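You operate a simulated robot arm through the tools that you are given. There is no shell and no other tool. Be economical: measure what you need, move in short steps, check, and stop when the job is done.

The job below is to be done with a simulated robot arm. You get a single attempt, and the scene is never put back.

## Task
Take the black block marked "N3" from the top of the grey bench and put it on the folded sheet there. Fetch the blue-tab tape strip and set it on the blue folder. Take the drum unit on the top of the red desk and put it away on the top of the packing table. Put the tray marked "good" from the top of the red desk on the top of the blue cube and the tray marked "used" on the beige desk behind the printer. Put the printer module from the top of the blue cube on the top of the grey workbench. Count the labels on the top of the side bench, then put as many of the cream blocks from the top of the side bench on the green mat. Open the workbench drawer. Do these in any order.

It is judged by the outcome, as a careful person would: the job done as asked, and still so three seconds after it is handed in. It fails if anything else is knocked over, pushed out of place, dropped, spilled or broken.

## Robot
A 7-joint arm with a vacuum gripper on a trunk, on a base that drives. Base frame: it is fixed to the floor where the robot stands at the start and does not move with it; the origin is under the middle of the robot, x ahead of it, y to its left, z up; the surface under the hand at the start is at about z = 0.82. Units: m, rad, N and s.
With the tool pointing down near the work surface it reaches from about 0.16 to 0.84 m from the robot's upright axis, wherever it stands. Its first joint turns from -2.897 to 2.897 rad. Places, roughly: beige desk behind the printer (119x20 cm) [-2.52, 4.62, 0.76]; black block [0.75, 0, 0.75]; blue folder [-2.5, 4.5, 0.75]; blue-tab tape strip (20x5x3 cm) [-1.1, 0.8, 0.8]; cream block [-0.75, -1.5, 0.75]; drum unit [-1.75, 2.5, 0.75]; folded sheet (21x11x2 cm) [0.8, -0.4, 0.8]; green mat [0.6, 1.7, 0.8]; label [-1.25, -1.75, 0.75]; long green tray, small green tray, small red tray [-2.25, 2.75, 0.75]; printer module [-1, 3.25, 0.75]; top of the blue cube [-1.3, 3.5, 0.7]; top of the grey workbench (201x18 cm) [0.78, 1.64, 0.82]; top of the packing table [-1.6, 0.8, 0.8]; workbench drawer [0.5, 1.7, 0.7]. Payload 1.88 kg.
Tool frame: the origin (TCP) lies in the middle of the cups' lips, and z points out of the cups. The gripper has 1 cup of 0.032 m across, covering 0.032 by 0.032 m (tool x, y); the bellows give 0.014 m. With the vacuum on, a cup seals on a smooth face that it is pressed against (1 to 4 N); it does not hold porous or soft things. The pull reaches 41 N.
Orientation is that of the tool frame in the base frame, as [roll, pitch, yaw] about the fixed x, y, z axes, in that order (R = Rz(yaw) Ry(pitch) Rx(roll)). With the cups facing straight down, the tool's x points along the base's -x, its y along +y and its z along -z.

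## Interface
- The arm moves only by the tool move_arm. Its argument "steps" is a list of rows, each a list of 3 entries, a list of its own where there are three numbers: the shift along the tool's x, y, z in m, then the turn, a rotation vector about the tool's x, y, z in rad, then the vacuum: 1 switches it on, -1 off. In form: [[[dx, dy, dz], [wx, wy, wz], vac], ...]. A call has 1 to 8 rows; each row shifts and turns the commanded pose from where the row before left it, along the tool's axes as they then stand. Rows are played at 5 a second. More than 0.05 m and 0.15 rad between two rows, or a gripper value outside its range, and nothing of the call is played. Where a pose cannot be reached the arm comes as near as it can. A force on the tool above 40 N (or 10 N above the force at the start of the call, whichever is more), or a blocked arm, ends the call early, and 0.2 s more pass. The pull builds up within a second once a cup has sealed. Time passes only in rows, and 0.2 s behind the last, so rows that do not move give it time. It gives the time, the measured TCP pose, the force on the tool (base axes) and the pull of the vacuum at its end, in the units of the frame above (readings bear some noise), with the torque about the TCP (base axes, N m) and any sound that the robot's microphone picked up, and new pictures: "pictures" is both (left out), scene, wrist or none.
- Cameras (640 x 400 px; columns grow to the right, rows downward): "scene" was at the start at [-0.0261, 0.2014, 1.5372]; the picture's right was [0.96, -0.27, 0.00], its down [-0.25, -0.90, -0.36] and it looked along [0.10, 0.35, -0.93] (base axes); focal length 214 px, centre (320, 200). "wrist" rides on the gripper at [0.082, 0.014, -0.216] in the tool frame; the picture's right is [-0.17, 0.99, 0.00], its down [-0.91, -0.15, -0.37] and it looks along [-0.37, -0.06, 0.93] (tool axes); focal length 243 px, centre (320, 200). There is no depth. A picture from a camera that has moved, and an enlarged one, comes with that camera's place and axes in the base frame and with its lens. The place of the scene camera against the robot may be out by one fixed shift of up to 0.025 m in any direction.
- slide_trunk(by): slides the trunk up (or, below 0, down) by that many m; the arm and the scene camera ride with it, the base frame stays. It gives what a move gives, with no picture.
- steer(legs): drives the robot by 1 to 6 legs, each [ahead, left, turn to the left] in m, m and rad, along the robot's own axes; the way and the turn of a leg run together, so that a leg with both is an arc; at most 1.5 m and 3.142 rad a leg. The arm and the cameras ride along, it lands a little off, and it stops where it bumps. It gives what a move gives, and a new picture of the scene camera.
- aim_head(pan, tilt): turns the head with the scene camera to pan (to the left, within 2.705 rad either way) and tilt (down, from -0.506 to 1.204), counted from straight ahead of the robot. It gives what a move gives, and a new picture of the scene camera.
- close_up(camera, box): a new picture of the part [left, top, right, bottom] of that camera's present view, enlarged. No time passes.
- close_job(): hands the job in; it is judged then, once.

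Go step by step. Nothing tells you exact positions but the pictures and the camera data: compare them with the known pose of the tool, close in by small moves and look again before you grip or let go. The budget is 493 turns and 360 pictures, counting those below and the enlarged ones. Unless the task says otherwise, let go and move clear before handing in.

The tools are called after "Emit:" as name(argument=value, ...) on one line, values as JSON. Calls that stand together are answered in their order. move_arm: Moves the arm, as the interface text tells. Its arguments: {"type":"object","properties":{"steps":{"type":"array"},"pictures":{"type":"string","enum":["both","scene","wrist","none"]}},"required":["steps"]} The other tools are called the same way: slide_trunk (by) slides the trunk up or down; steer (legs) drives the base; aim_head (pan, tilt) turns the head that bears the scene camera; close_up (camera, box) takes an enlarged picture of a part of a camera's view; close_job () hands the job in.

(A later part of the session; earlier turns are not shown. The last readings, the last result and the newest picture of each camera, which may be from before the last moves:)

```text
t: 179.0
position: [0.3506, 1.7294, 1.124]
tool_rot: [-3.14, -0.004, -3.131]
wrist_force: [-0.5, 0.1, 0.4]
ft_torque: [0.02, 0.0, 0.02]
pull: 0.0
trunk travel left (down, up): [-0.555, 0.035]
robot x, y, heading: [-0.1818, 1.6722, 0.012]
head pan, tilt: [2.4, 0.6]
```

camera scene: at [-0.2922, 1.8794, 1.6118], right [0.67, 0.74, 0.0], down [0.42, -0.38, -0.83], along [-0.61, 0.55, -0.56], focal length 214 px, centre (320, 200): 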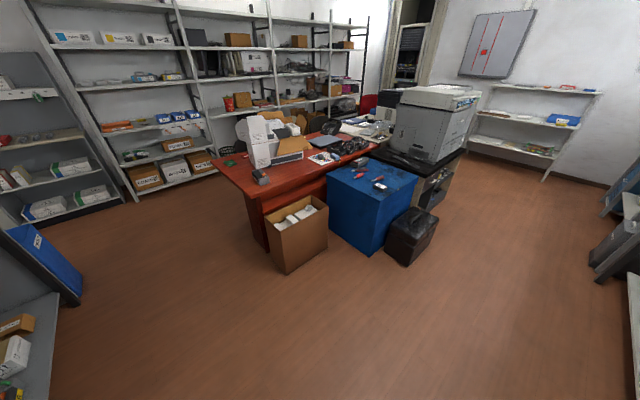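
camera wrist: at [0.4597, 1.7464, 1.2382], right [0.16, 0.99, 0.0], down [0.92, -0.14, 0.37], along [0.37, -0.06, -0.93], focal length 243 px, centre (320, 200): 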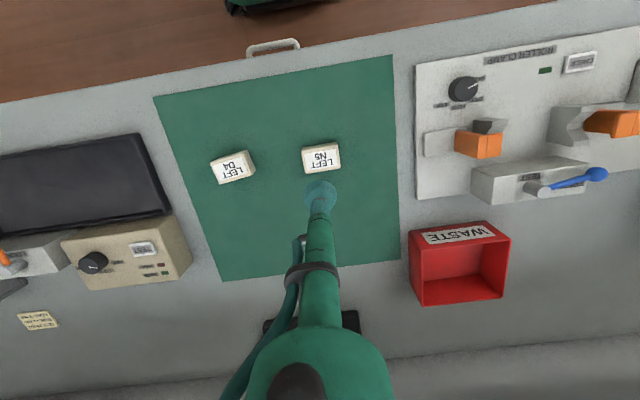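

The printer module is near (-1.08,3.27) at the cube's near-right corner; the drum unit near (-1.74,2.54). I drive to face the cube from the south.

Emit:
steer(legs=[[0, 0, 1.558], [0.5, 0, 0], [0.45, 0.8, 0]])

Emit:
aim_head(pan=0.3, tilt=0.7)

Emit:
close_up(camera="wrist", box=[0, 0, 640, 400])

```text
t: 190.1
position: [-1.025, 3.1632, 1.1228]
tool_rot: [-3.14, -0.001, -1.579]
wrist_force: [-0.9, 0.0, 0.5]
ft_torque: [0.0, -0.01, 0.0]
pull: 0.1
trunk travel left (down, up): [-0.555, 0.035]
robot x, y, heading: [-0.9785, 2.6278, 1.565]
head pan, tilt: [2.4, 0.6]
camera scene: at [-1.1853, 2.488, 1.6118], right [-0.73, 0.68, 0.0], down [0.38, 0.41, -0.83], along [-0.56, -0.6, -0.56], focal length 214 px, centre (320, 200)
```

scene: 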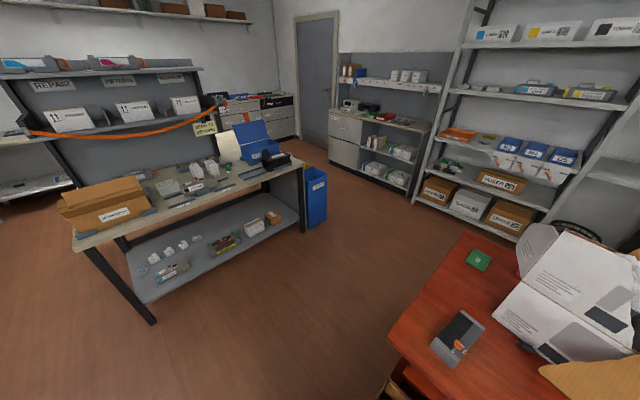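

```text
t: 192.1
position: [-1.0264, 3.1638, 1.1233]
tool_rot: [-3.139, -0.002, -1.58]
wrist_force: [-0.6, 0.1, 0.3]
ft_torque: [-0.03, 0.01, -0.03]
pull: 0.0
trunk travel left (down, up): [-0.555, 0.035]
robot x, y, heading: [-0.9795, 2.6299, 1.563]
head pan, tilt: [0.3, 0.7]
camera scene: at [-1.1496, 2.634, 1.6032], right [0.96, 0.29, 0.0], down [0.19, -0.62, -0.76], along [-0.22, 0.73, -0.64], focal length 214 px, centre (320, 200)
```

scene: 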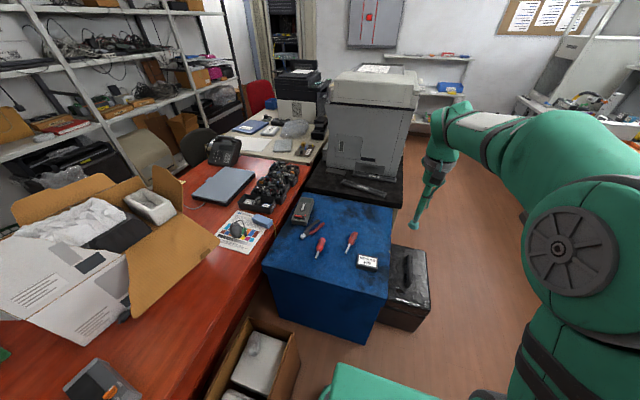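

```text
1.00 times, centred on (320, 200) of wrist (not enlarged: the box is as wide or as high as the picture)
camera zoom: at [-1.0405, 3.0826, 1.3385], right [-0.98, 0.17, 0.0], down [0.16, 0.91, 0.37], along [0.07, 0.36, -0.93], focal length 243 px, centre (320, 200)
```

zoom: 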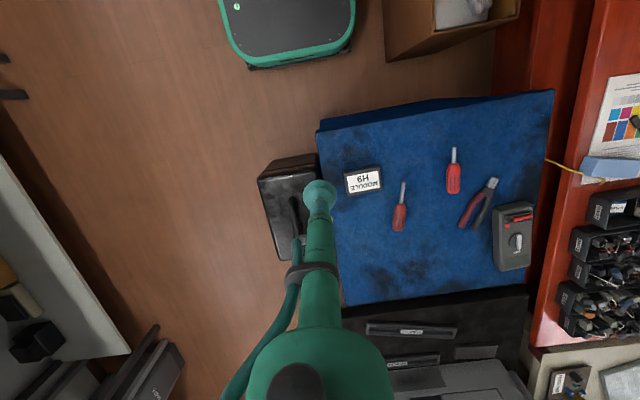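

The module H9 is at about (-1.116,3.289). I lower the trunk, move above it and look.

Emit:
slide_trunk(by=-0.15)

Emit:
move_arm(steps=[[[-0.04, 0.03, 0], [0, 0, 0], -1], [[-0.04, 0.03, 0], [0, 0, 0], -1], [[-0.04, 0.03, 0], [0, 0, 0], -1], [[-0.005, 0, 0.045], [0, 0, 0], -1], [[0, 0, 0.05], [0, 0, 0], -1], [[0, 0, 0.05], [0, 0, 0], -1]], pictures="wrist")

```text
t: 193.8
position: [-1.0268, 3.1634, 0.973]
tool_rot: [-3.14, -0.004, -1.58]
wrist_force: [-0.8, 0.0, -0.8]
ft_torque: [-0.03, 0.03, 0.0]
pull: 0.0
trunk travel left (down, up): [-0.405, 0.185]
robot x, y, heading: [-0.9792, 2.6259, 1.561]
head pan, tilt: [0.3, 0.7]
```

```text
t: 195.2
position: [-1.1132, 3.2892, 0.8278]
tool_rot: [-3.14, -0.005, -1.58]
wrist_force: [0.2, 0.4, 0.9]
ft_torque: [0.05, -0.05, 0.01]
pull: 0.1
trunk travel left (down, up): [-0.405, 0.185]
robot x, y, heading: [-0.9806, 2.6288, 1.562]
head pan, tilt: [0.3, 0.7]
camera wrist: at [-1.1293, 3.2087, 1.0432], right [-0.98, 0.17, 0.0], down [0.16, 0.91, 0.37], along [0.07, 0.37, -0.93], focal length 243 px, centre (320, 200)
```

wrist: 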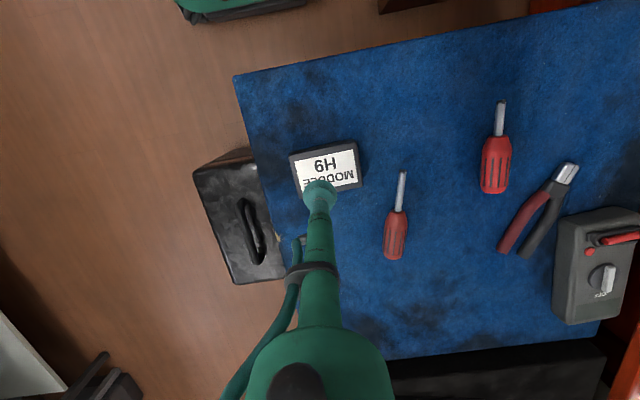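

Emit:
move_arm(steps=[[[0, 0.008, 0.035], [0, 0, 0], 1], [[0, 0, 0.015], [0, 0, 0], 1], [[0, 0, 0.008], [0, 0, 0], 1], [[0, 0, 0.008], [0, 0, 0], 1]], pictures="wrist")

```text
t: 196.2
position: [-1.1242, 3.2886, 0.7626]
tool_rot: [-3.138, -0.006, -1.578]
wrist_force: [0.2, -0.3, 0.4]
ft_torque: [-0.02, 0.01, 0.02]
pull: 0.0
trunk travel left (down, up): [-0.405, 0.185]
robot x, y, heading: [-0.9778, 2.6237, 1.566]
head pan, tilt: [0.3, 0.7]
camera wrist: at [-1.1378, 3.2077, 0.977], right [-0.98, 0.17, 0.0], down [0.16, 0.91, 0.37], along [0.07, 0.37, -0.93], focal length 243 px, centre (320, 200)
```

wrist: 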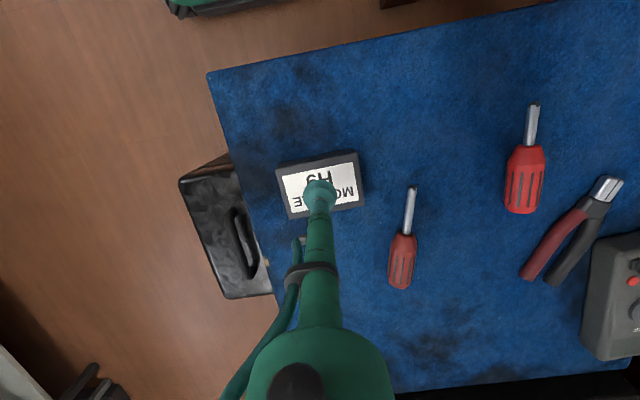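

Emit:
move_arm(steps=[[[0, 0, 0.008], [0, 0, 0], 1], [[0, 0, 0.008], [0, 0, 0], 1], [[0, 0, 0.006], [0, 0, 0], 1], [[0, 0, 0.005], [0, 0, 0], 1]], pictures="none")

```text
t: 197.2
position: [-1.1233, 3.2876, 0.7344]
tool_rot: [3.141, -0.005, -1.581]
wrist_force: [-0.5, 0.1, -1.2]
ft_torque: [0.02, 0.0, 0.04]
pull: 0.1
trunk travel left (down, up): [-0.405, 0.185]
robot x, y, heading: [-0.9811, 2.6279, 1.561]
head pan, tilt: [0.3, 0.7]
```

Emit:
move_arm(steps=[[[0, 0, 0.006], [0, 0, 0], 1], [[0, 0, 0.005], [0, 0, 0], 1], [[0, 0, 0.005], [0, 0, 0], 1]], pictures="wrist")

```text
t: 198.0
position: [-1.1219, 3.2883, 0.7189]
tool_rot: [-3.14, -0.001, -1.58]
wrist_force: [0.1, -0.4, -0.3]
ft_torque: [0.02, 0.01, 0.01]
pull: 0.1
trunk travel left (down, up): [-0.405, 0.185]
robot x, y, heading: [-0.9794, 2.6283, 1.565]
head pan, tilt: [0.3, 0.7]
camera wrist: at [-1.1372, 3.2071, 0.9339], right [-0.98, 0.17, 0.0], down [0.16, 0.91, 0.37], along [0.07, 0.37, -0.93], focal length 243 px, centre (320, 200)
```

wrist: 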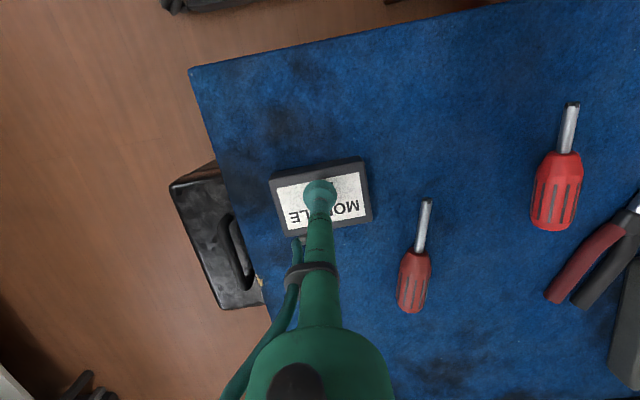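

Emit:
move_arm(steps=[[[0, 0, 0.005], [0, 0, 0], 1], [[0, 0, 0.005], [0, 0, 0], 1], [[0, 0, 0.004], [0, 0, 0], 1], [[0, 0, 0.003], [0, 0, 0], 1]], pictures="none")

```text
t: 199.0
position: [-1.1222, 3.288, 0.7013]
tool_rot: [-3.139, -0.005, -1.578]
wrist_force: [0.4, 0.4, -0.3]
ft_torque: [-0.05, -0.01, -0.01]
pull: 40.6
trunk travel left (down, up): [-0.405, 0.185]
robot x, y, heading: [-0.9788, 2.6276, 1.561]
head pan, tilt: [0.3, 0.7]
```

Sealed. I lift, raise the trunk and drive to the workbench's free spot behind the roller clamp, around (0.82,2.17).

Emit:
move_arm(steps=[[[0, 0, -0.03], [0, 0, 0], 1], [[0, 0, -0.05], [0, 0, 0], 1], [[0, 0, -0.05], [0, 0, 0], 1], [[0, 0, -0.05], [0, 0, 0], 1], [[0, 0, -0.05], [0, 0, 0], 1], [[0.045, 0, 0], [0, 0, 0], 1], [[0.045, 0, 0], [0, 0, 0], 1], [[0.045, 0, 0], [0, 0, 0], 1]], pictures="wrist")

Emit:
slide_trunk(by=0.18)

Emit:
steer(legs=[[-0.1, 0, 0], [0, 0, -1.565], [0.88, 0, 0], [0, -0.37, 0]])

Emit:
aim_head(pan=0.2, tilt=0.6)

Emit:
close_up(camera="wrist", box=[0, 0, 640, 400])

```text
t: 200.8
position: [-1.1248, 3.1517, 0.9331]
tool_rot: [-3.14, -0.007, -1.579]
wrist_force: [0.2, -0.2, -1.0]
ft_torque: [-0.08, 0.0, 0.0]
pull: 40.5
trunk travel left (down, up): [-0.405, 0.185]
robot x, y, heading: [-0.9794, 2.6274, 1.567]
head pan, tilt: [0.3, 0.7]
camera wrist: at [-1.1385, 3.0723, 1.1481], right [-0.98, 0.17, 0.0], down [0.16, 0.91, 0.37], along [0.07, 0.36, -0.93], focal length 243 px, centre (320, 200)
```

wrist: 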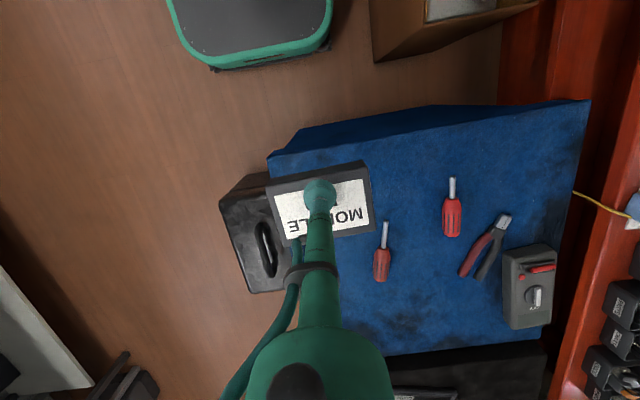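

```text
t: 202.8
position: [-1.1241, 3.1532, 1.1128]
tool_rot: [-3.14, -0.004, -1.579]
wrist_force: [-0.7, -1.2, -1.5]
ft_torque: [0.01, 0.03, -0.03]
pull: 39.9
trunk travel left (down, up): [-0.585, 0.005]
robot x, y, heading: [-0.9772, 2.6265, 1.564]
head pan, tilt: [0.3, 0.7]
```

```text
t: 214.1
position: [0.431, 2.2978, 1.1131]
tool_rot: [-3.14, -0.005, 3.138]
wrist_force: [0.1, 0.7, -1.9]
ft_torque: [0.01, 0.05, 0.0]
pull: 40.8
trunk travel left (down, up): [-0.585, 0.005]
robot x, y, heading: [-0.0962, 2.1491, -0.001]
head pan, tilt: [0.3, 0.7]
camera scene: at [-0.054, 2.3229, 1.6332], right [0.29, -0.96, 0.0], down [-0.62, -0.19, -0.76], along [0.73, 0.22, -0.64], focal length 214 px, centre (320, 200)
```

scene: 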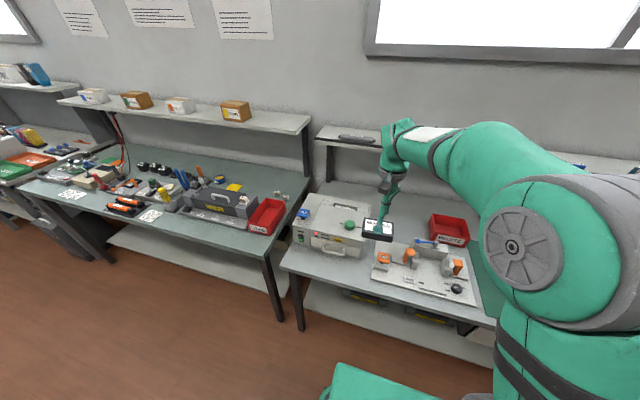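

```text
t: 214.7
position: [0.4319, 2.298, 1.1127]
tool_rot: [-3.141, -0.006, 3.137]
wrist_force: [0.2, 0.1, -1.1]
ft_torque: [-0.02, 0.01, -0.01]
pull: 40.5
trunk travel left (down, up): [-0.585, 0.005]
robot x, y, heading: [-0.0921, 2.1515, -0.002]
head pan, tilt: [0.201, 0.6]
camera scene: at [-0.0485, 2.3156, 1.6418], right [0.2, -0.98, 0.0], down [-0.55, -0.11, -0.82], along [0.81, 0.16, -0.57], focal length 214 px, centre (320, 200)
```

scene: 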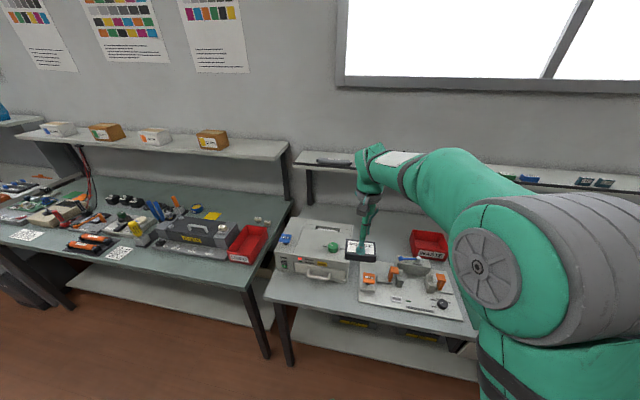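

```text
1.00 times, centred on (320, 200) of wrist (not enlarged: the box is as wide or as high as the picture)
camera zoom: at [0.3497, 2.3126, 1.3281], right [0.17, 0.99, 0.0], down [0.92, -0.16, 0.37], along [0.36, -0.06, -0.93], focal length 243 px, centre (320, 200)
```

zoom: 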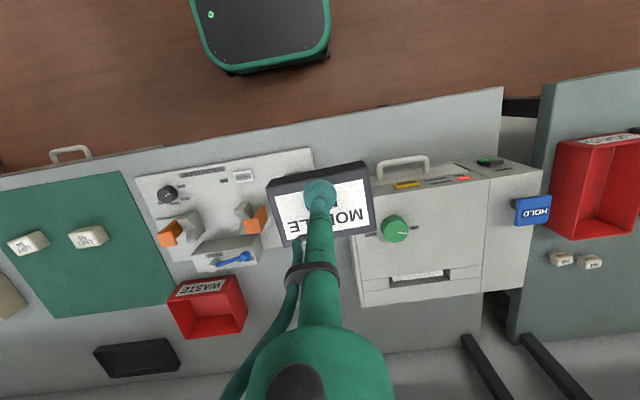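

The free spot between the WASTE bin and the clamp machine is about x 0.70–1.0, y 2.05–2.31. I move the base 0.1 m closer and bring the module over (0.79,2.175).

Emit:
steer(legs=[[0.1, 0, 0]])

Emit:
move_arm(steps=[[[-0.0433, -0.0205, 0], [0, 0, 0], 1], [[-0.0433, -0.0205, 0], [0, 0, 0], 1], [[-0.0433, -0.0205, 0], [0, 0, 0], 1], [[-0.0433, -0.0205, 0], [0, 0, 0], 1], [[-0.0433, -0.0205, 0], [0, 0, 0], 1], [[-0.0433, -0.0205, 0], [0, 0, 0], 1], [[0, 0, 0.04], [0, 0, 0], 1], [[0, 0, 0.04], [0, 0, 0], 1]], pictures="both")

```text
t: 215.9
position: [0.531, 2.2981, 1.1126]
tool_rot: [-3.14, -0.005, 3.141]
wrist_force: [0.2, 0.9, -1.4]
ft_torque: [0.01, 0.07, 0.02]
pull: 40.4
trunk travel left (down, up): [-0.585, 0.005]
robot x, y, heading: [0.0065, 2.1504, -0.001]
head pan, tilt: [0.201, 0.6]
camera scene: at [0.0528, 2.3154, 1.6418], right [0.2, -0.98, 0.0], down [-0.55, -0.11, -0.82], along [0.81, 0.16, -0.57], focal length 214 px, centre (320, 200)
```

scene: 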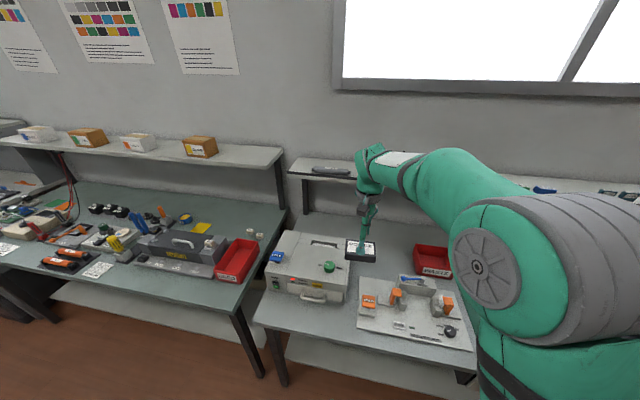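

```text
t: 217.7
position: [0.7914, 2.1734, 1.0272]
tool_rot: [-3.138, -0.009, 3.139]
wrist_force: [-0.8, 1.3, -2.1]
ft_torque: [-0.04, 0.14, 0.01]
pull: 40.7
trunk travel left (down, up): [-0.585, 0.005]
robot x, y, heading: [0.0058, 2.1478, -0.004]
head pan, tilt: [0.201, 0.6]
camera scene: at [0.0545, 2.3155, 1.6417], right [0.2, -0.98, 0.0], down [-0.56, -0.11, -0.82], along [0.81, 0.16, -0.57], focal length 214 px, centre (320, 200)
camera wrist: at [0.7109, 2.1884, 1.2431], right [0.17, 0.99, 0.0], down [0.92, -0.16, 0.37], along [0.36, -0.06, -0.93], focal length 243 px, centre (320, 200)
```

scene: 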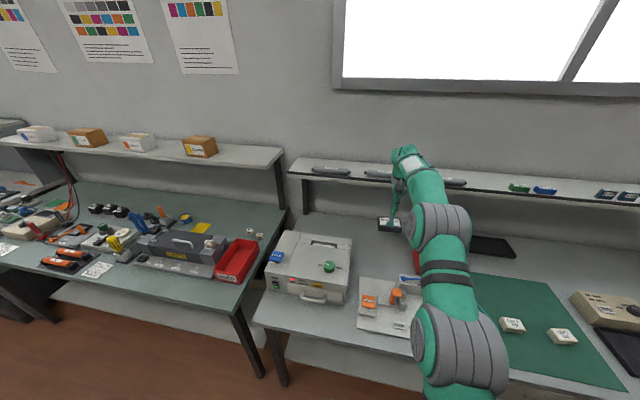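
wrist: 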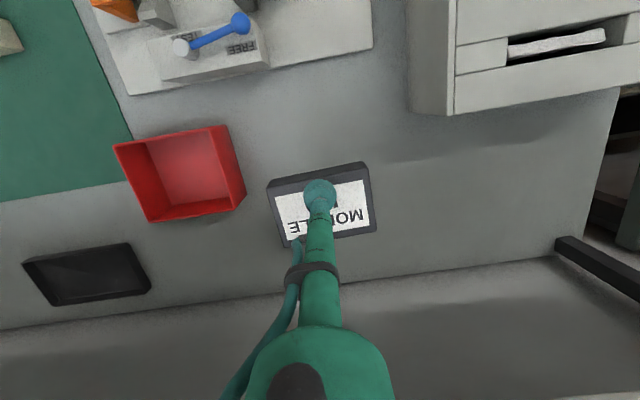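

Emit:
move_arm(steps=[[[0, 0.01, 0.045], [0, 0, 0], 1], [[0, 0, 0.05], [0, 0, 0], 1], [[0, 0, 0.045], [0, 0, 0], 1], [[0, 0, 0.012], [0, 0, 0], 1]], pictures="wrist")

```text
t: 218.7
position: [0.7898, 2.1844, 0.8768]
tool_rot: [-3.14, -0.006, 3.138]
wrist_force: [0.1, 0.4, -1.7]
ft_torque: [-0.02, 0.03, 0.02]
pull: 41.0
trunk travel left (down, up): [-0.585, 0.005]
robot x, y, heading: [0.0035, 2.1488, -0.004]
head pan, tilt: [0.201, 0.6]
camera wrist: at [0.7086, 2.1995, 1.0933], right [0.17, 0.99, 0.0], down [0.92, -0.16, 0.37], along [0.36, -0.06, -0.93], focal length 243 px, centre (320, 200)
```

wrist: 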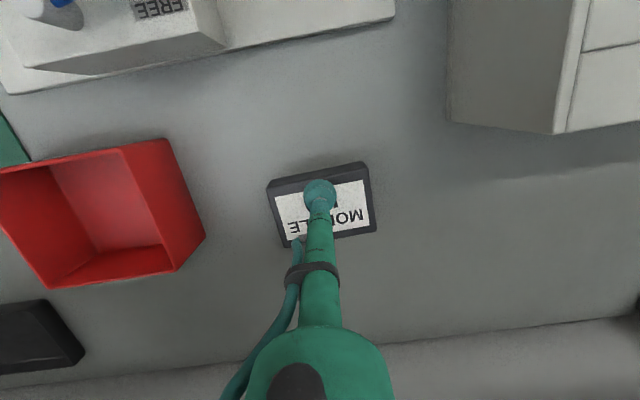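

Emit:
move_arm(steps=[[[0, 0, 0.012], [0, 0, 0], 1], [[0, 0, 0.008], [0, 0, 0], 1], [[0, 0, 0.005], [0, 0, 0], 1]], pictures="none")

```text
t: 219.5
position: [0.7896, 2.1848, 0.8547]
tool_rot: [-3.139, -0.005, 3.14]
wrist_force: [0.4, -0.8, -1.4]
ft_torque: [0.01, 0.05, 0.02]
pull: 40.6
trunk travel left (down, up): [-0.585, 0.005]
robot x, y, heading: [0.0091, 2.1491, -0.001]
head pan, tilt: [0.201, 0.6]
```

Emit:
move_arm(steps=[[[0, 0, 0.004], [0, 0, 0], 1], [[0, 0, 0.004], [0, 0, 0], 1]], pictures="none")

```text
t: 220.1
position: [0.79, 2.1842, 0.8495]
tool_rot: [-3.14, 0.001, 3.137]
wrist_force: [-4.3, -1.6, 13.1]
ft_torque: [0.01, -0.13, -0.08]
pull: 40.8
trunk travel left (down, up): [-0.585, 0.005]
robot x, y, heading: [0.0042, 2.1535, -0.004]
head pan, tilt: [0.201, 0.6]
```

Contact. I release and rise.

Emit:
move_arm(steps=[[[0, 0, 0], [0, 0, 0], -1], [[0, 0, 0], [0, 0, 0], -1], [[0, 0, 0], [0, 0, 0], -1], [[0, 0, -0.02], [0, 0, 0], -1], [[0, 0, -0.05], [0, 0, 0], -1], [[0, 0, -0.05], [0, 0, 0], -1], [[0, 0, -0.04], [0, 0, 0], -1], [[0.04, 0, 0], [0, 0, 0], -1]], pictures="wrist")

Emit:
move_arm(steps=[[[0.05, 0, 0], [0, 0, 0], -1], [[0.05, 0, 0], [0, 0, 0], -1], [[0.05, 0, 0], [0, 0, 0], -1], [[0.05, 0, 0], [0, 0, 0], -1], [[0.05, 0, 0], [0, 0, 0], -1], [[0, 0, -0.05], [0, 0, 0], -1], [[0, 0, -0.05], [0, 0, 0], -1]], pictures="none")

```text
t: 221.9
position: [0.7502, 2.1855, 1.0064]
tool_rot: [-3.139, -0.005, 3.139]
wrist_force: [-0.7, 0.2, -0.7]
ft_torque: [0.03, 0.04, 0.0]
pull: 0.1
trunk travel left (down, up): [-0.585, 0.005]
robot x, y, heading: [0.0048, 2.1491, 0.003]
head pan, tilt: [0.201, 0.6]
camera wrist: at [0.6693, 2.1998, 1.2221], right [0.17, 0.99, 0.0], down [0.92, -0.16, 0.37], along [0.36, -0.06, -0.93], focal length 243 px, centre (320, 200)
```

wrist: 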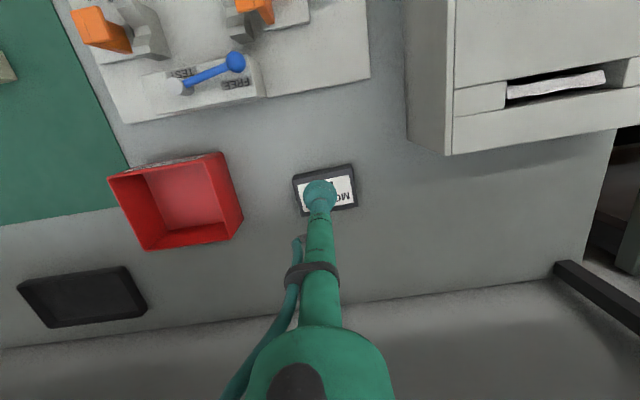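

```text
t: 223.5
position: [0.4994, 2.1847, 1.1069]
tool_rot: [-3.14, -0.006, 3.141]
wrist_force: [0.7, 0.0, 0.2]
ft_torque: [0.01, 0.01, -0.04]
pull: 0.2
trunk travel left (down, up): [-0.585, 0.005]
robot x, y, heading: [0.0049, 2.1514, 0.001]
head pan, tilt: [0.201, 0.6]
```

The module is placed. Next, the drawer: I drive back to see its front.

Emit:
steer(legs=[[-0.5, 0, 0], [0, -0.4, 0]])

Emit:
aim_head(pan=-0.15, tilt=0.75)

Emit:
close_up(camera="scene", box=[240, 150, 400, 250])

```text
t: 228.5
position: [0.0024, 1.7884, 1.1057]
tool_rot: [-3.138, -0.006, 3.14]
wrist_force: [0.8, -1.9, -0.3]
ft_torque: [-0.01, 0.01, -0.04]
pull: 0.0
trunk travel left (down, up): [-0.585, 0.005]
robot x, y, heading: [-0.4914, 1.7525, -0.002]
head pan, tilt: [0.201, 0.6]
camera scene: at [-0.4447, 1.9176, 1.6418], right [0.2, -0.98, 0.0], down [-0.55, -0.11, -0.83], along [0.81, 0.16, -0.56], focal length 214 px, centre (320, 200)
```

scene: 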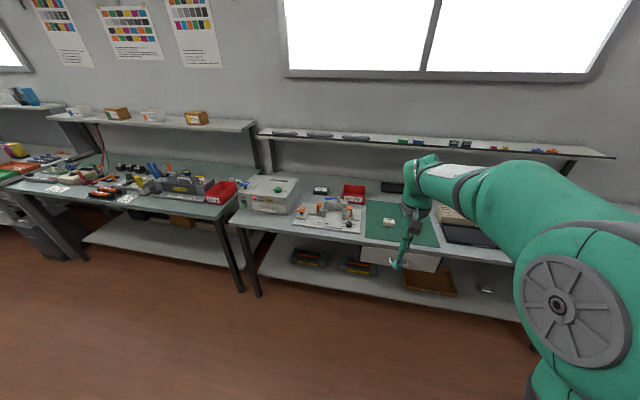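

```text
t: 229.3
position: [0.0025, 1.7892, 1.106]
tool_rot: [-3.139, -0.006, 3.14]
wrist_force: [0.5, 0.1, 0.2]
ft_torque: [0.02, -0.04, -0.02]
pull: 0.0
trunk travel left (down, up): [-0.585, 0.005]
robot x, y, heading: [-0.4909, 1.7529, 0.0]
head pan, tilt: [-0.15, 0.75]
camera scene: at [-0.4493, 1.8878, 1.629], right [-0.15, -0.99, 0.0], down [-0.67, 0.1, -0.73], along [0.72, -0.11, -0.68], focal length 214 px, centre (320, 200)
```

scene: 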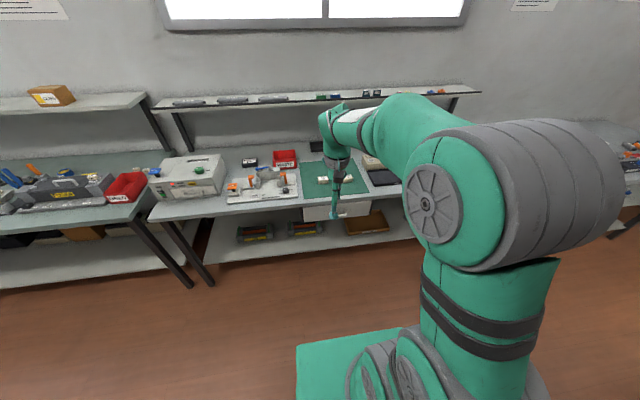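

```text
4.00 times, centred on (320, 200) of scene
camera zoom: at [-0.4493, 1.8878, 1.629], right [-0.15, -0.99, 0.0], down [-0.67, 0.1, -0.73], along [0.72, -0.11, -0.68], focal length 858 px, centre (320, 200)
```

zoom: 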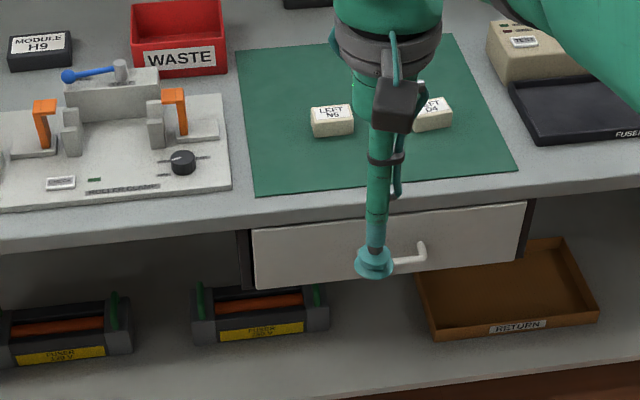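

The drawer front spans y 1.45–1.85, z 0.66–0.785 with a handle at y≈1.61–1.71. I'll stick the cup on the front at y≈1.56 with a horizontal tool and pull by backing up. First lower the trunk and bring the arm forward.

Emit:
move_arm(steps=[[[-0.02, -0.045, 0], [0, 0, 0], -1], [[-0.02, -0.045, 0], [0, 0, 0], -1], [[-0.02, -0.045, 0], [0, 0, 0], -1], [[-0.02, -0.045, 0], [0, 0, 0], -1], [[-0.02, -0.044, 0], [0, 0, 0], -1], [[-0.05, 0, 0], [0, 0, 0], -1], [[-0.05, 0, 0], [0, 0, 0], -1]], pictures="none")

Emit:
slide_trunk(by=-0.36)

Emit:
move_arm(steps=[[[0, 0, 0], [0, -0.145, 0], -1], [[0, 0, 0], [0, -0.145, 0], -1], [[0, 0, 0], [0, -0.145, 0], -1], [[0, 0, 0], [0, -0.145, 0], -1], [[0, 0, 0], [0, -0.145, 0], -1], [[0, 0, 0], [0, -0.145, 0], -1], [[0, 0, 0], [0, -0.145, 0], -1], [[0, 0, 0], [0, -0.145, 0], -1]], pictures="none")

Emit:
move_arm(steps=[[[0, 0, 0], [0, -0.145, 0], -1], [[0, 0, 0], [0, -0.145, 0], -1], [[0, 0, 0], [0, -0.118, 0], -1]], pictures="both")

```text
t: 230.9
position: [0.2036, 1.562, 1.1044]
tool_rot: [-3.14, -0.006, 3.141]
wrist_force: [1.1, -0.6, 1.0]
ft_torque: [-0.03, 0.05, 0.03]
pull: 0.0
trunk travel left (down, up): [-0.585, 0.005]
robot x, y, heading: [-0.4864, 1.7532, 0.004]
head pan, tilt: [-0.15, 0.75]
```

```text
t: 234.4
position: [0.2017, 1.5626, 0.746]
tool_rot: [-3.141, -0.006, 3.14]
wrist_force: [-0.4, 1.0, -0.5]
ft_torque: [0.0, 0.01, 0.01]
pull: 0.0
trunk travel left (down, up): [-0.225, 0.365]
robot x, y, heading: [-0.4905, 1.7539, 0.004]
head pan, tilt: [-0.15, 0.75]
```

```text
t: 236.4
position: [0.2137, 1.5596, 0.7162]
tool_rot: [3.104, 1.113, 3.111]
wrist_force: [0.5, -0.3, 0.2]
ft_torque: [0.01, -0.07, 0.01]
pull: 0.0
trunk travel left (down, up): [-0.225, 0.365]
robot x, y, heading: [-0.4905, 1.7508, 0.001]
head pan, tilt: [-0.15, 0.75]
stopped in row 8: the arm was blocked; the commanded pose is now the measured one
```

```text
t: 237.2
position: [0.2062, 1.5644, 0.7349]
tool_rot: [2.799, 1.537, 2.805]
wrist_force: [0.1, 0.3, 0.0]
ft_torque: [-0.01, 0.06, -0.01]
pull: 0.0
trunk travel left (down, up): [-0.225, 0.365]
robot x, y, heading: [-0.4905, 1.7541, -0.003]
head pan, tilt: [-0.15, 0.75]
camera scene: at [-0.4497, 1.8878, 1.2715], right [-0.15, -0.99, 0.0], down [-0.67, 0.1, -0.73], along [0.72, -0.11, -0.68], focal length 214 px, centre (320, 200)
camera wrist: at [-0.0112, 1.5784, 0.6579], right [0.0, 0.98, 0.18], down [-0.34, -0.17, 0.92], along [0.94, -0.06, 0.34], focal length 243 px, centre (320, 200)
```

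scene: 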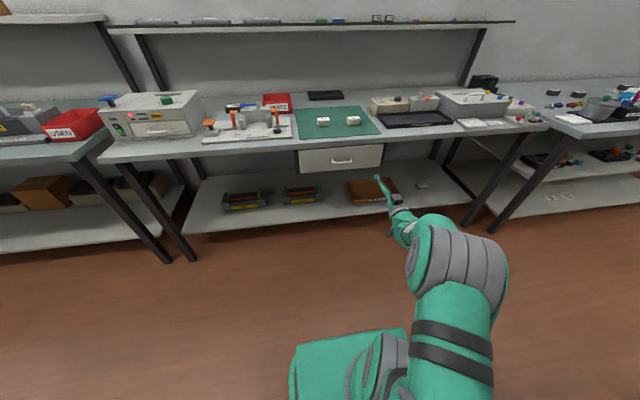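
wrist: 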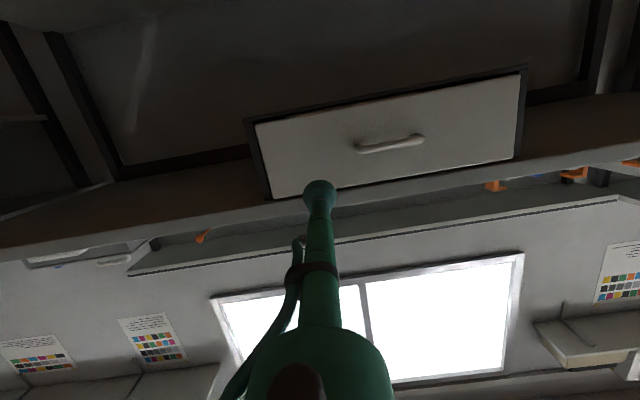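

The face and handle are clearly seen. I advance the base 0.14 m, then approach by arm.

Emit:
steer(legs=[[0.14, 0, 0]])

Emit:
move_arm(steps=[[[0, 0, 0.01], [0, -0.033, 0], -1], [[0, 0, 0], [0, 0, 0], -1]], pictures="wrist")

```text
t: 238.5
position: [0.346, 1.5662, 0.7314]
tool_rot: [2.811, 1.534, 2.818]
wrist_force: [-0.2, -0.2, 0.5]
ft_torque: [0.01, -0.02, -0.01]
pull: 0.0
trunk travel left (down, up): [-0.225, 0.365]
robot x, y, heading: [-0.3487, 1.7559, -0.0]
head pan, tilt: [-0.15, 0.75]
camera scene: at [-0.3106, 1.8877, 1.2689], right [-0.15, -0.99, 0.0], down [-0.67, 0.1, -0.73], along [0.72, -0.11, -0.68], focal length 214 px, centre (320, 200)
```

scene: 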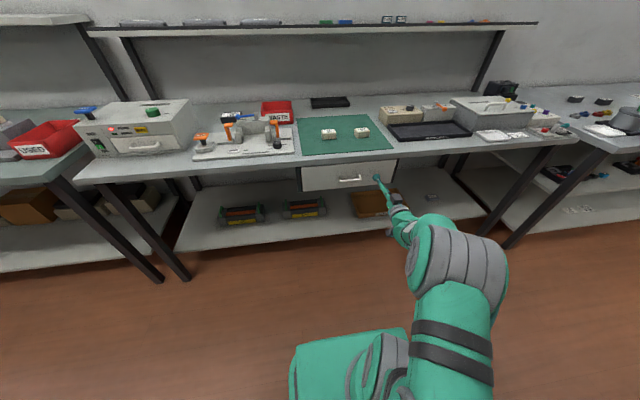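

```text
t: 239.1
position: [0.3556, 1.5651, 0.731]
tool_rot: [2.061, 1.552, 2.072]
wrist_force: [-1.2, 0.3, -0.1]
ft_torque: [-0.03, -0.04, -0.02]
pull: 0.1
trunk travel left (down, up): [-0.225, 0.365]
robot x, y, heading: [-0.35, 1.7507, 0.001]
head pan, tilt: [-0.15, 0.75]
camera wrist: at [0.1403, 1.5778, 0.6502], right [-0.01, 0.98, 0.18], down [-0.36, -0.17, 0.92], along [0.93, -0.06, 0.36], focal length 243 px, centre (320, 200)
```

wrist: 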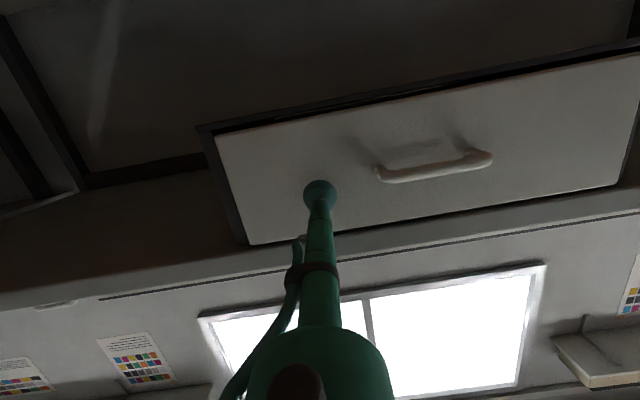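

Well placed left of the handle in the picture. I approach slowly with vacuum.

Emit:
move_arm(steps=[[[0, 0, 0.02], [0, 0, 0], 1], [[0, 0, 0.01], [0, 0, 0], 1], [[0, 0, 0.006], [0, 0, 0], 1], [[0, 0, 0.006], [0, 0, 0], 1], [[0, 0, 0.005], [0, 0, 0], 1]], pictures="none")

```text
t: 240.1
position: [0.3939, 1.5662, 0.7308]
tool_rot: [1.661, 1.556, 1.668]
wrist_force: [-22.5, 4.6, 7.7]
ft_torque: [-0.28, 0.08, -0.23]
pull: 40.5
trunk travel left (down, up): [-0.225, 0.365]
robot x, y, heading: [-0.3503, 1.751, -0.003]
head pan, tilt: [-0.15, 0.75]
stopped in row 4: the force on the tool passed its limit at 56 N (the readings are from after the stop); the commanded pose is now the measured one
```

Sealed on the drawer front. I pull by driving back.

Emit:
steer(legs=[[-0.12, 0, 0]])

```text
t: 241.4
position: [0.2744, 1.5658, 0.73]
tool_rot: [1.672, 1.556, 1.68]
wrist_force: [0.0, -1.1, 9.3]
ft_torque: [-0.01, 0.13, -0.08]
pull: 40.5
trunk travel left (down, up): [-0.225, 0.365]
robot x, y, heading: [-0.4729, 1.7539, 0.001]
head pan, tilt: [-0.15, 0.75]
camera scene: at [-0.4328, 1.8877, 1.269], right [-0.15, -0.99, 0.0], down [-0.67, 0.1, -0.73], along [0.72, -0.11, -0.68], focal length 214 px, centre (320, 200)
```

scene: 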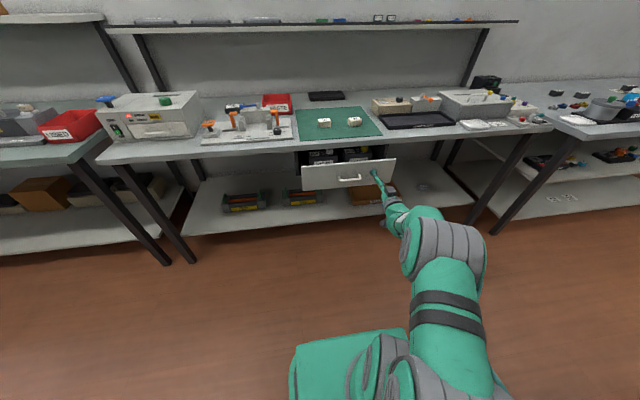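

It opens, contents visible. I pull another 0.12 m.

Emit:
steer(legs=[[-0.12, 0, 0]])

```text
t: 242.6
position: [0.1547, 1.5653, 0.73]
tool_rot: [1.657, 1.556, 1.662]
wrist_force: [0.0, -1.7, 3.4]
ft_torque: [0.0, 0.05, -0.11]
pull: 40.3
trunk travel left (down, up): [-0.225, 0.365]
robot x, y, heading: [-0.594, 1.7525, 0.003]
head pan, tilt: [-0.15, 0.75]
camera scene: at [-0.5529, 1.8875, 1.269], right [-0.15, -0.99, 0.0], down [-0.67, 0.1, -0.73], along [0.72, -0.11, -0.68], focal length 214 px, centre (320, 200)
```

scene: 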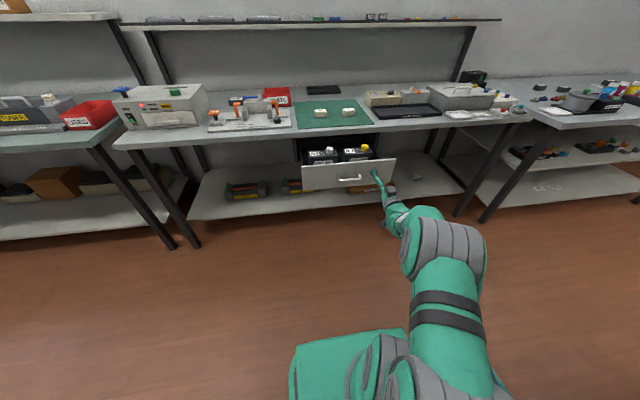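

The drawer is open by 0.24 m. I release and back away, then raise the trunk and turn the tool down.

Emit:
move_arm(steps=[[[0, 0, 0], [0, 0, 0], -1], [[0, 0, 0], [0, 0, 0], -1], [[0, 0, 0], [0, 0, 0], -1], [[0, 0, 0], [0, 0, 0], -1], [[0, 0, -0.02], [0, 0, 0], -1], [[0, 0, -0.03], [0, 0, 0], -1]], pictures="none")

Emit:
steer(legs=[[-0.15, 0, 0]])

Emit:
slide_trunk(by=0.36)

Emit:
move_arm(steps=[[[0, 0, 0], [0, 0.145, 0], -1], [[0, 0, 0], [0, 0.145, 0], -1], [[0, 0, 0], [0, 0.145, 0], -1], [[0, 0, 0], [0, 0.145, 0], -1], [[0, 0, 0], [0, 0.145, 0], -1], [[0, 0, 0], [0, 0.145, 0], -1], [[0, 0, 0], [0, 0.145, 0], -1], [[0, 0, 0], [0, 0.145, 0], -1]], pictures="none")

Emit:
move_arm(steps=[[[0, 0, 0], [0, 0.145, 0], -1], [[0, 0, 0], [0, 0.145, 0], -1], [[0, 0, 0], [0, 0.12, 0], -1], [[0.04, 0.03, 0], [0, 0, 0], -1], [[0.04, 0.03, 0], [0, 0, 0], -1], [[0.04, 0.03, 0], [0, 0, 0], -1], [[0.03, 0.04, 0], [0, 0, 0], -1], [[0.0, 0.04, 0], [0, 0, 0], -1]], pictures="scene")

```text
t: 244.0
position: [0.1062, 1.5636, 0.7325]
tool_rot: [2.0, 1.549, 2.011]
wrist_force: [0.7, -0.4, 0.4]
ft_torque: [-0.01, -0.05, -0.02]
pull: 0.1
out of reach, approached as far as the arm can: row 6
trunk travel left (down, up): [-0.225, 0.365]
robot x, y, heading: [-0.5908, 1.7563, 0.005]
head pan, tilt: [-0.15, 0.75]
```

```text
t: 245.4
position: [-0.0431, 1.5628, 0.7312]
tool_rot: [1.99, 1.549, 2.002]
wrist_force: [0.9, 0.8, -0.2]
ft_torque: [-0.02, 0.0, -0.02]
pull: 0.1
trunk travel left (down, up): [-0.225, 0.365]
robot x, y, heading: [-0.7395, 1.7535, 0.001]
head pan, tilt: [-0.15, 0.75]
camera scene: at [-0.702, 1.8873, 1.2689], right [-0.15, -0.99, 0.0], down [-0.67, 0.1, -0.73], along [0.72, -0.11, -0.68], focal length 214 px, centre (320, 200)
```

scene: 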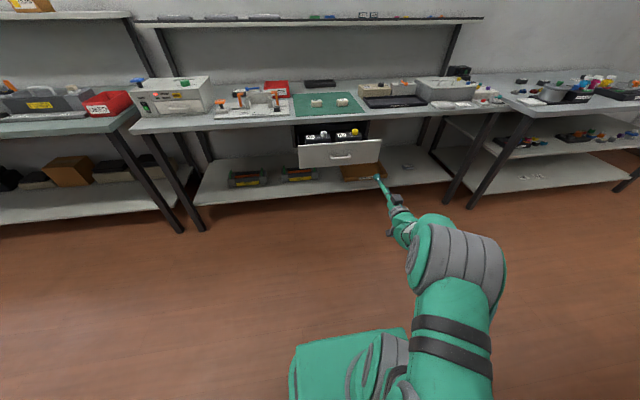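

```text
t: 248.9
position: [-0.0438, 1.5637, 1.092]
tool_rot: [1.992, 1.547, 2.002]
wrist_force: [0.2, 0.5, -0.4]
ft_torque: [0.0, -0.04, -0.01]
pull: 0.0
trunk travel left (down, up): [-0.585, 0.005]
robot x, y, heading: [-0.743, 1.7495, 0.001]
head pan, tilt: [-0.15, 0.75]
```

```text
t: 250.7
position: [-0.0429, 1.5636, 1.0914]
tool_rot: [3.116, 0.399, 3.142]
wrist_force: [-0.6, -0.2, 0.3]
ft_torque: [0.05, -0.01, 0.05]
pull: 0.0
trunk travel left (down, up): [-0.585, 0.005]
robot x, y, heading: [-0.7427, 1.7518, 0.002]
head pan, tilt: [-0.15, 0.75]
```

```text
t: 252.5
position: [-0.1942, 1.7332, 1.0965]
tool_rot: [3.122, -0.009, -3.129]
wrist_force: [-0.4, -0.1, -0.2]
ft_torque: [0.02, -0.03, 0.0]
pull: 0.0
trunk travel left (down, up): [-0.585, 0.005]
robot x, y, heading: [-0.7444, 1.753, -0.0]
head pan, tilt: [-0.15, 0.75]
camera scene: at [-0.7022, 1.8875, 1.6289], right [-0.15, -0.99, 0.0], down [-0.67, 0.1, -0.73], along [0.72, -0.11, -0.68], focal length 214 px, centre (320, 200)
```

scene: 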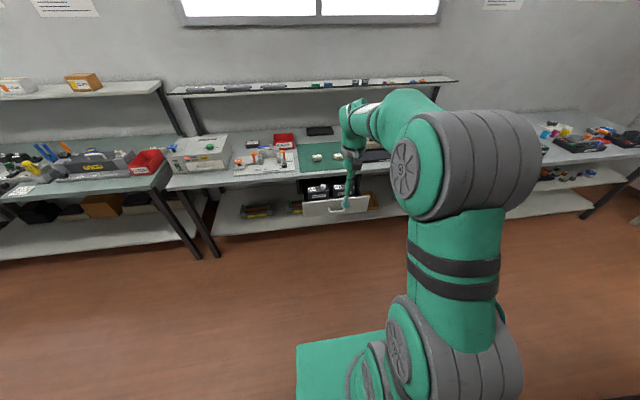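

The drawer stays open. Next the drum unit: I drive to the aisle south of the red desk.

Emit:
steer(legs=[[0, 0, 1.571], [0, 0.95, 0]])

Emit:
aim_head(pan=0.1, tilt=0.7)

Emit:
close_up(camera="wrist", box=[0, 0, 640, 400])

```text
t: 261.2
position: [-1.6735, 2.2942, 1.0976]
tool_rot: [3.123, -0.009, -1.554]
wrist_force: [0.6, -0.8, 0.2]
ft_torque: [-0.01, 0.05, 0.0]
pull: 0.1
trunk travel left (down, up): [-0.585, 0.005]
robot x, y, heading: [-1.6905, 1.7473, 1.577]
head pan, tilt: [-0.15, 0.75]
camera scene: at [-1.8225, 1.751, 1.6289], right [0.99, -0.14, 0.0], down [-0.1, -0.68, -0.73], along [0.1, 0.72, -0.68], focal length 214 px, centre (320, 200)
```

scene: 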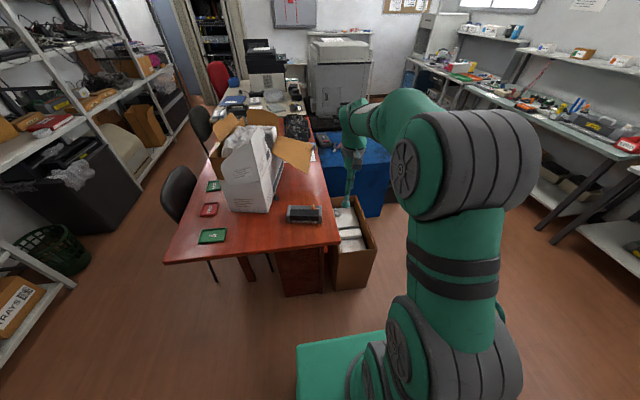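

```text
t: 262.0
position: [-1.673, 2.2951, 1.0977]
tool_rot: [3.122, -0.01, -1.555]
wrist_force: [-0.7, 0.4, 0.4]
ft_torque: [0.01, -0.02, 0.01]
pull: 0.1
trunk travel left (down, up): [-0.585, 0.005]
robot x, y, heading: [-1.6896, 1.746, 1.577]
head pan, tilt: [0.099, 0.7]
camera scene: at [-1.8432, 1.7534, 1.6332], right [0.99, 0.11, 0.0], down [0.07, -0.64, -0.76], along [-0.08, 0.76, -0.64], focal length 214 px, centre (320, 200)
```

scene: 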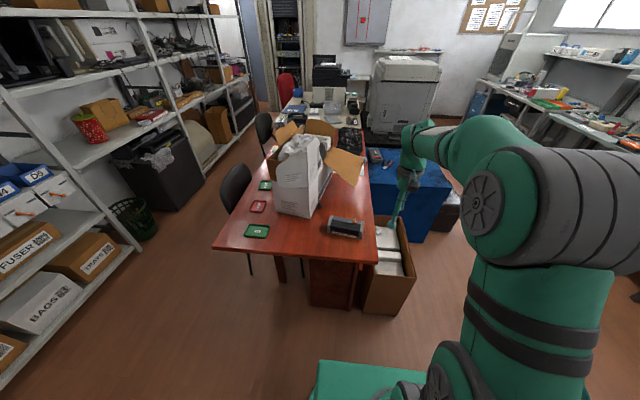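

```text
1.00 times, centred on (320, 200) of wrist (not enlarged: the box is as wide or as high as the picture)
camera zoom: at [-1.6812, 2.2146, 1.3128], right [-0.99, 0.15, 0.02], down [0.14, 0.92, 0.36], along [0.04, 0.36, -0.93], focal length 243 px, centre (320, 200)
```

zoom: 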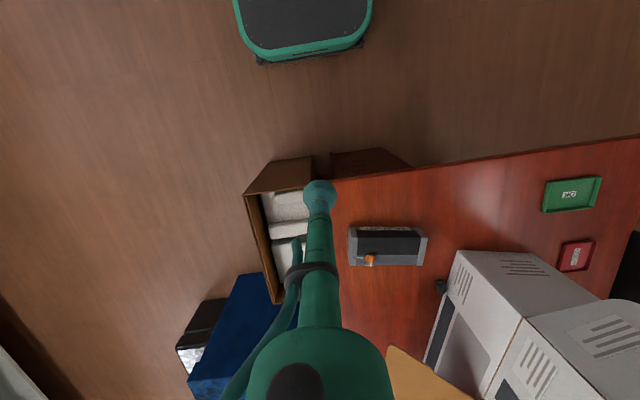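

Emit:
close_up(camera="scene", box=[210, 165, 386, 275])

Emit:
close_up(camera="wrist", box=[320, 130, 640, 330])

```text
3.64 times, centred on (298, 220) of scene
camera zoom: at [-1.8432, 1.7534, 1.6332], right [0.99, 0.11, 0.0], down [0.07, -0.64, -0.76], along [-0.08, 0.76, -0.64], focal length 780 px, centre (400, 127)
```

zoom: 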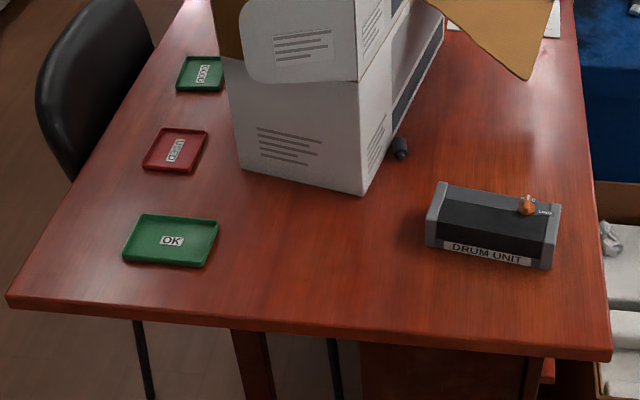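

```text
2.00 times, centred on (480, 230) of wrist
camera zoom: at [-1.6812, 2.2146, 1.3128], right [-0.99, 0.15, 0.02], down [0.14, 0.92, 0.36], along [0.04, 0.36, -0.93], focal length 485 px, centre (0, 140)
```

zoom: 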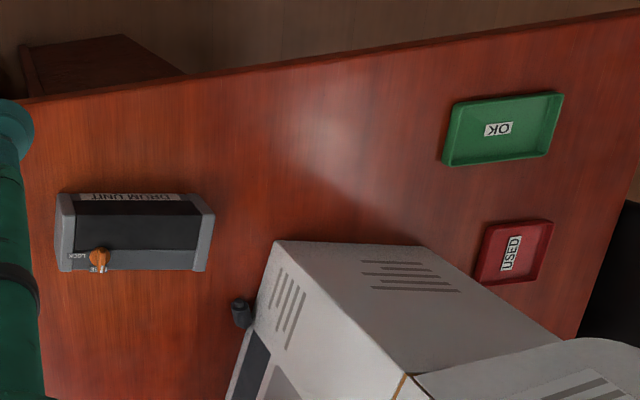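

OK (long green), USED (small red), and GOOD (small green) trays identified. Drum unit top centre ≈ (-1.80,2.52). I move above it.

Emit:
move_arm(steps=[[[-0.04, 0.022, 0], [0.018, 0.01, 0], -1], [[-0.04, 0.022, 0], [0, 0, 0], -1], [[-0.04, 0.022, 0], [0, 0, 0], -1], [[-0.04, 0.022, 0], [0, 0, 0], -1], [[-0.03, 0.022, 0], [0, 0, 0], -1], [[-0.02, 0.014, 0.03], [0, 0, 0], -1], [[0, 0, 0.05], [0, 0, 0], -1]], pictures="wrist")

```text
t: 263.6
position: [-1.8017, 2.5009, 1.0143]
tool_rot: [3.141, -0.019, -1.551]
wrist_force: [-0.4, -0.5, 0.2]
ft_torque: [-0.01, 0.04, 0.0]
pull: 0.1
trunk travel left (down, up): [-0.585, 0.005]
robot x, y, heading: [-1.6934, 1.751, 1.578]
head pan, tilt: [0.099, 0.7]
camera wrist: at [-1.8143, 2.4233, 1.2305], right [-0.99, 0.15, 0.0], down [0.14, 0.92, 0.36], along [0.05, 0.35, -0.93], focal length 243 px, centre (320, 200)
```

wrist: 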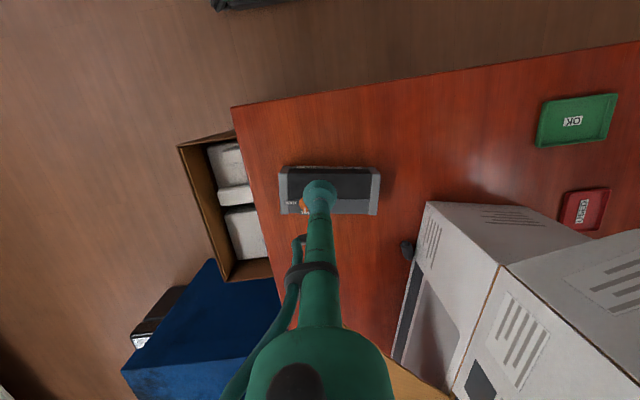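

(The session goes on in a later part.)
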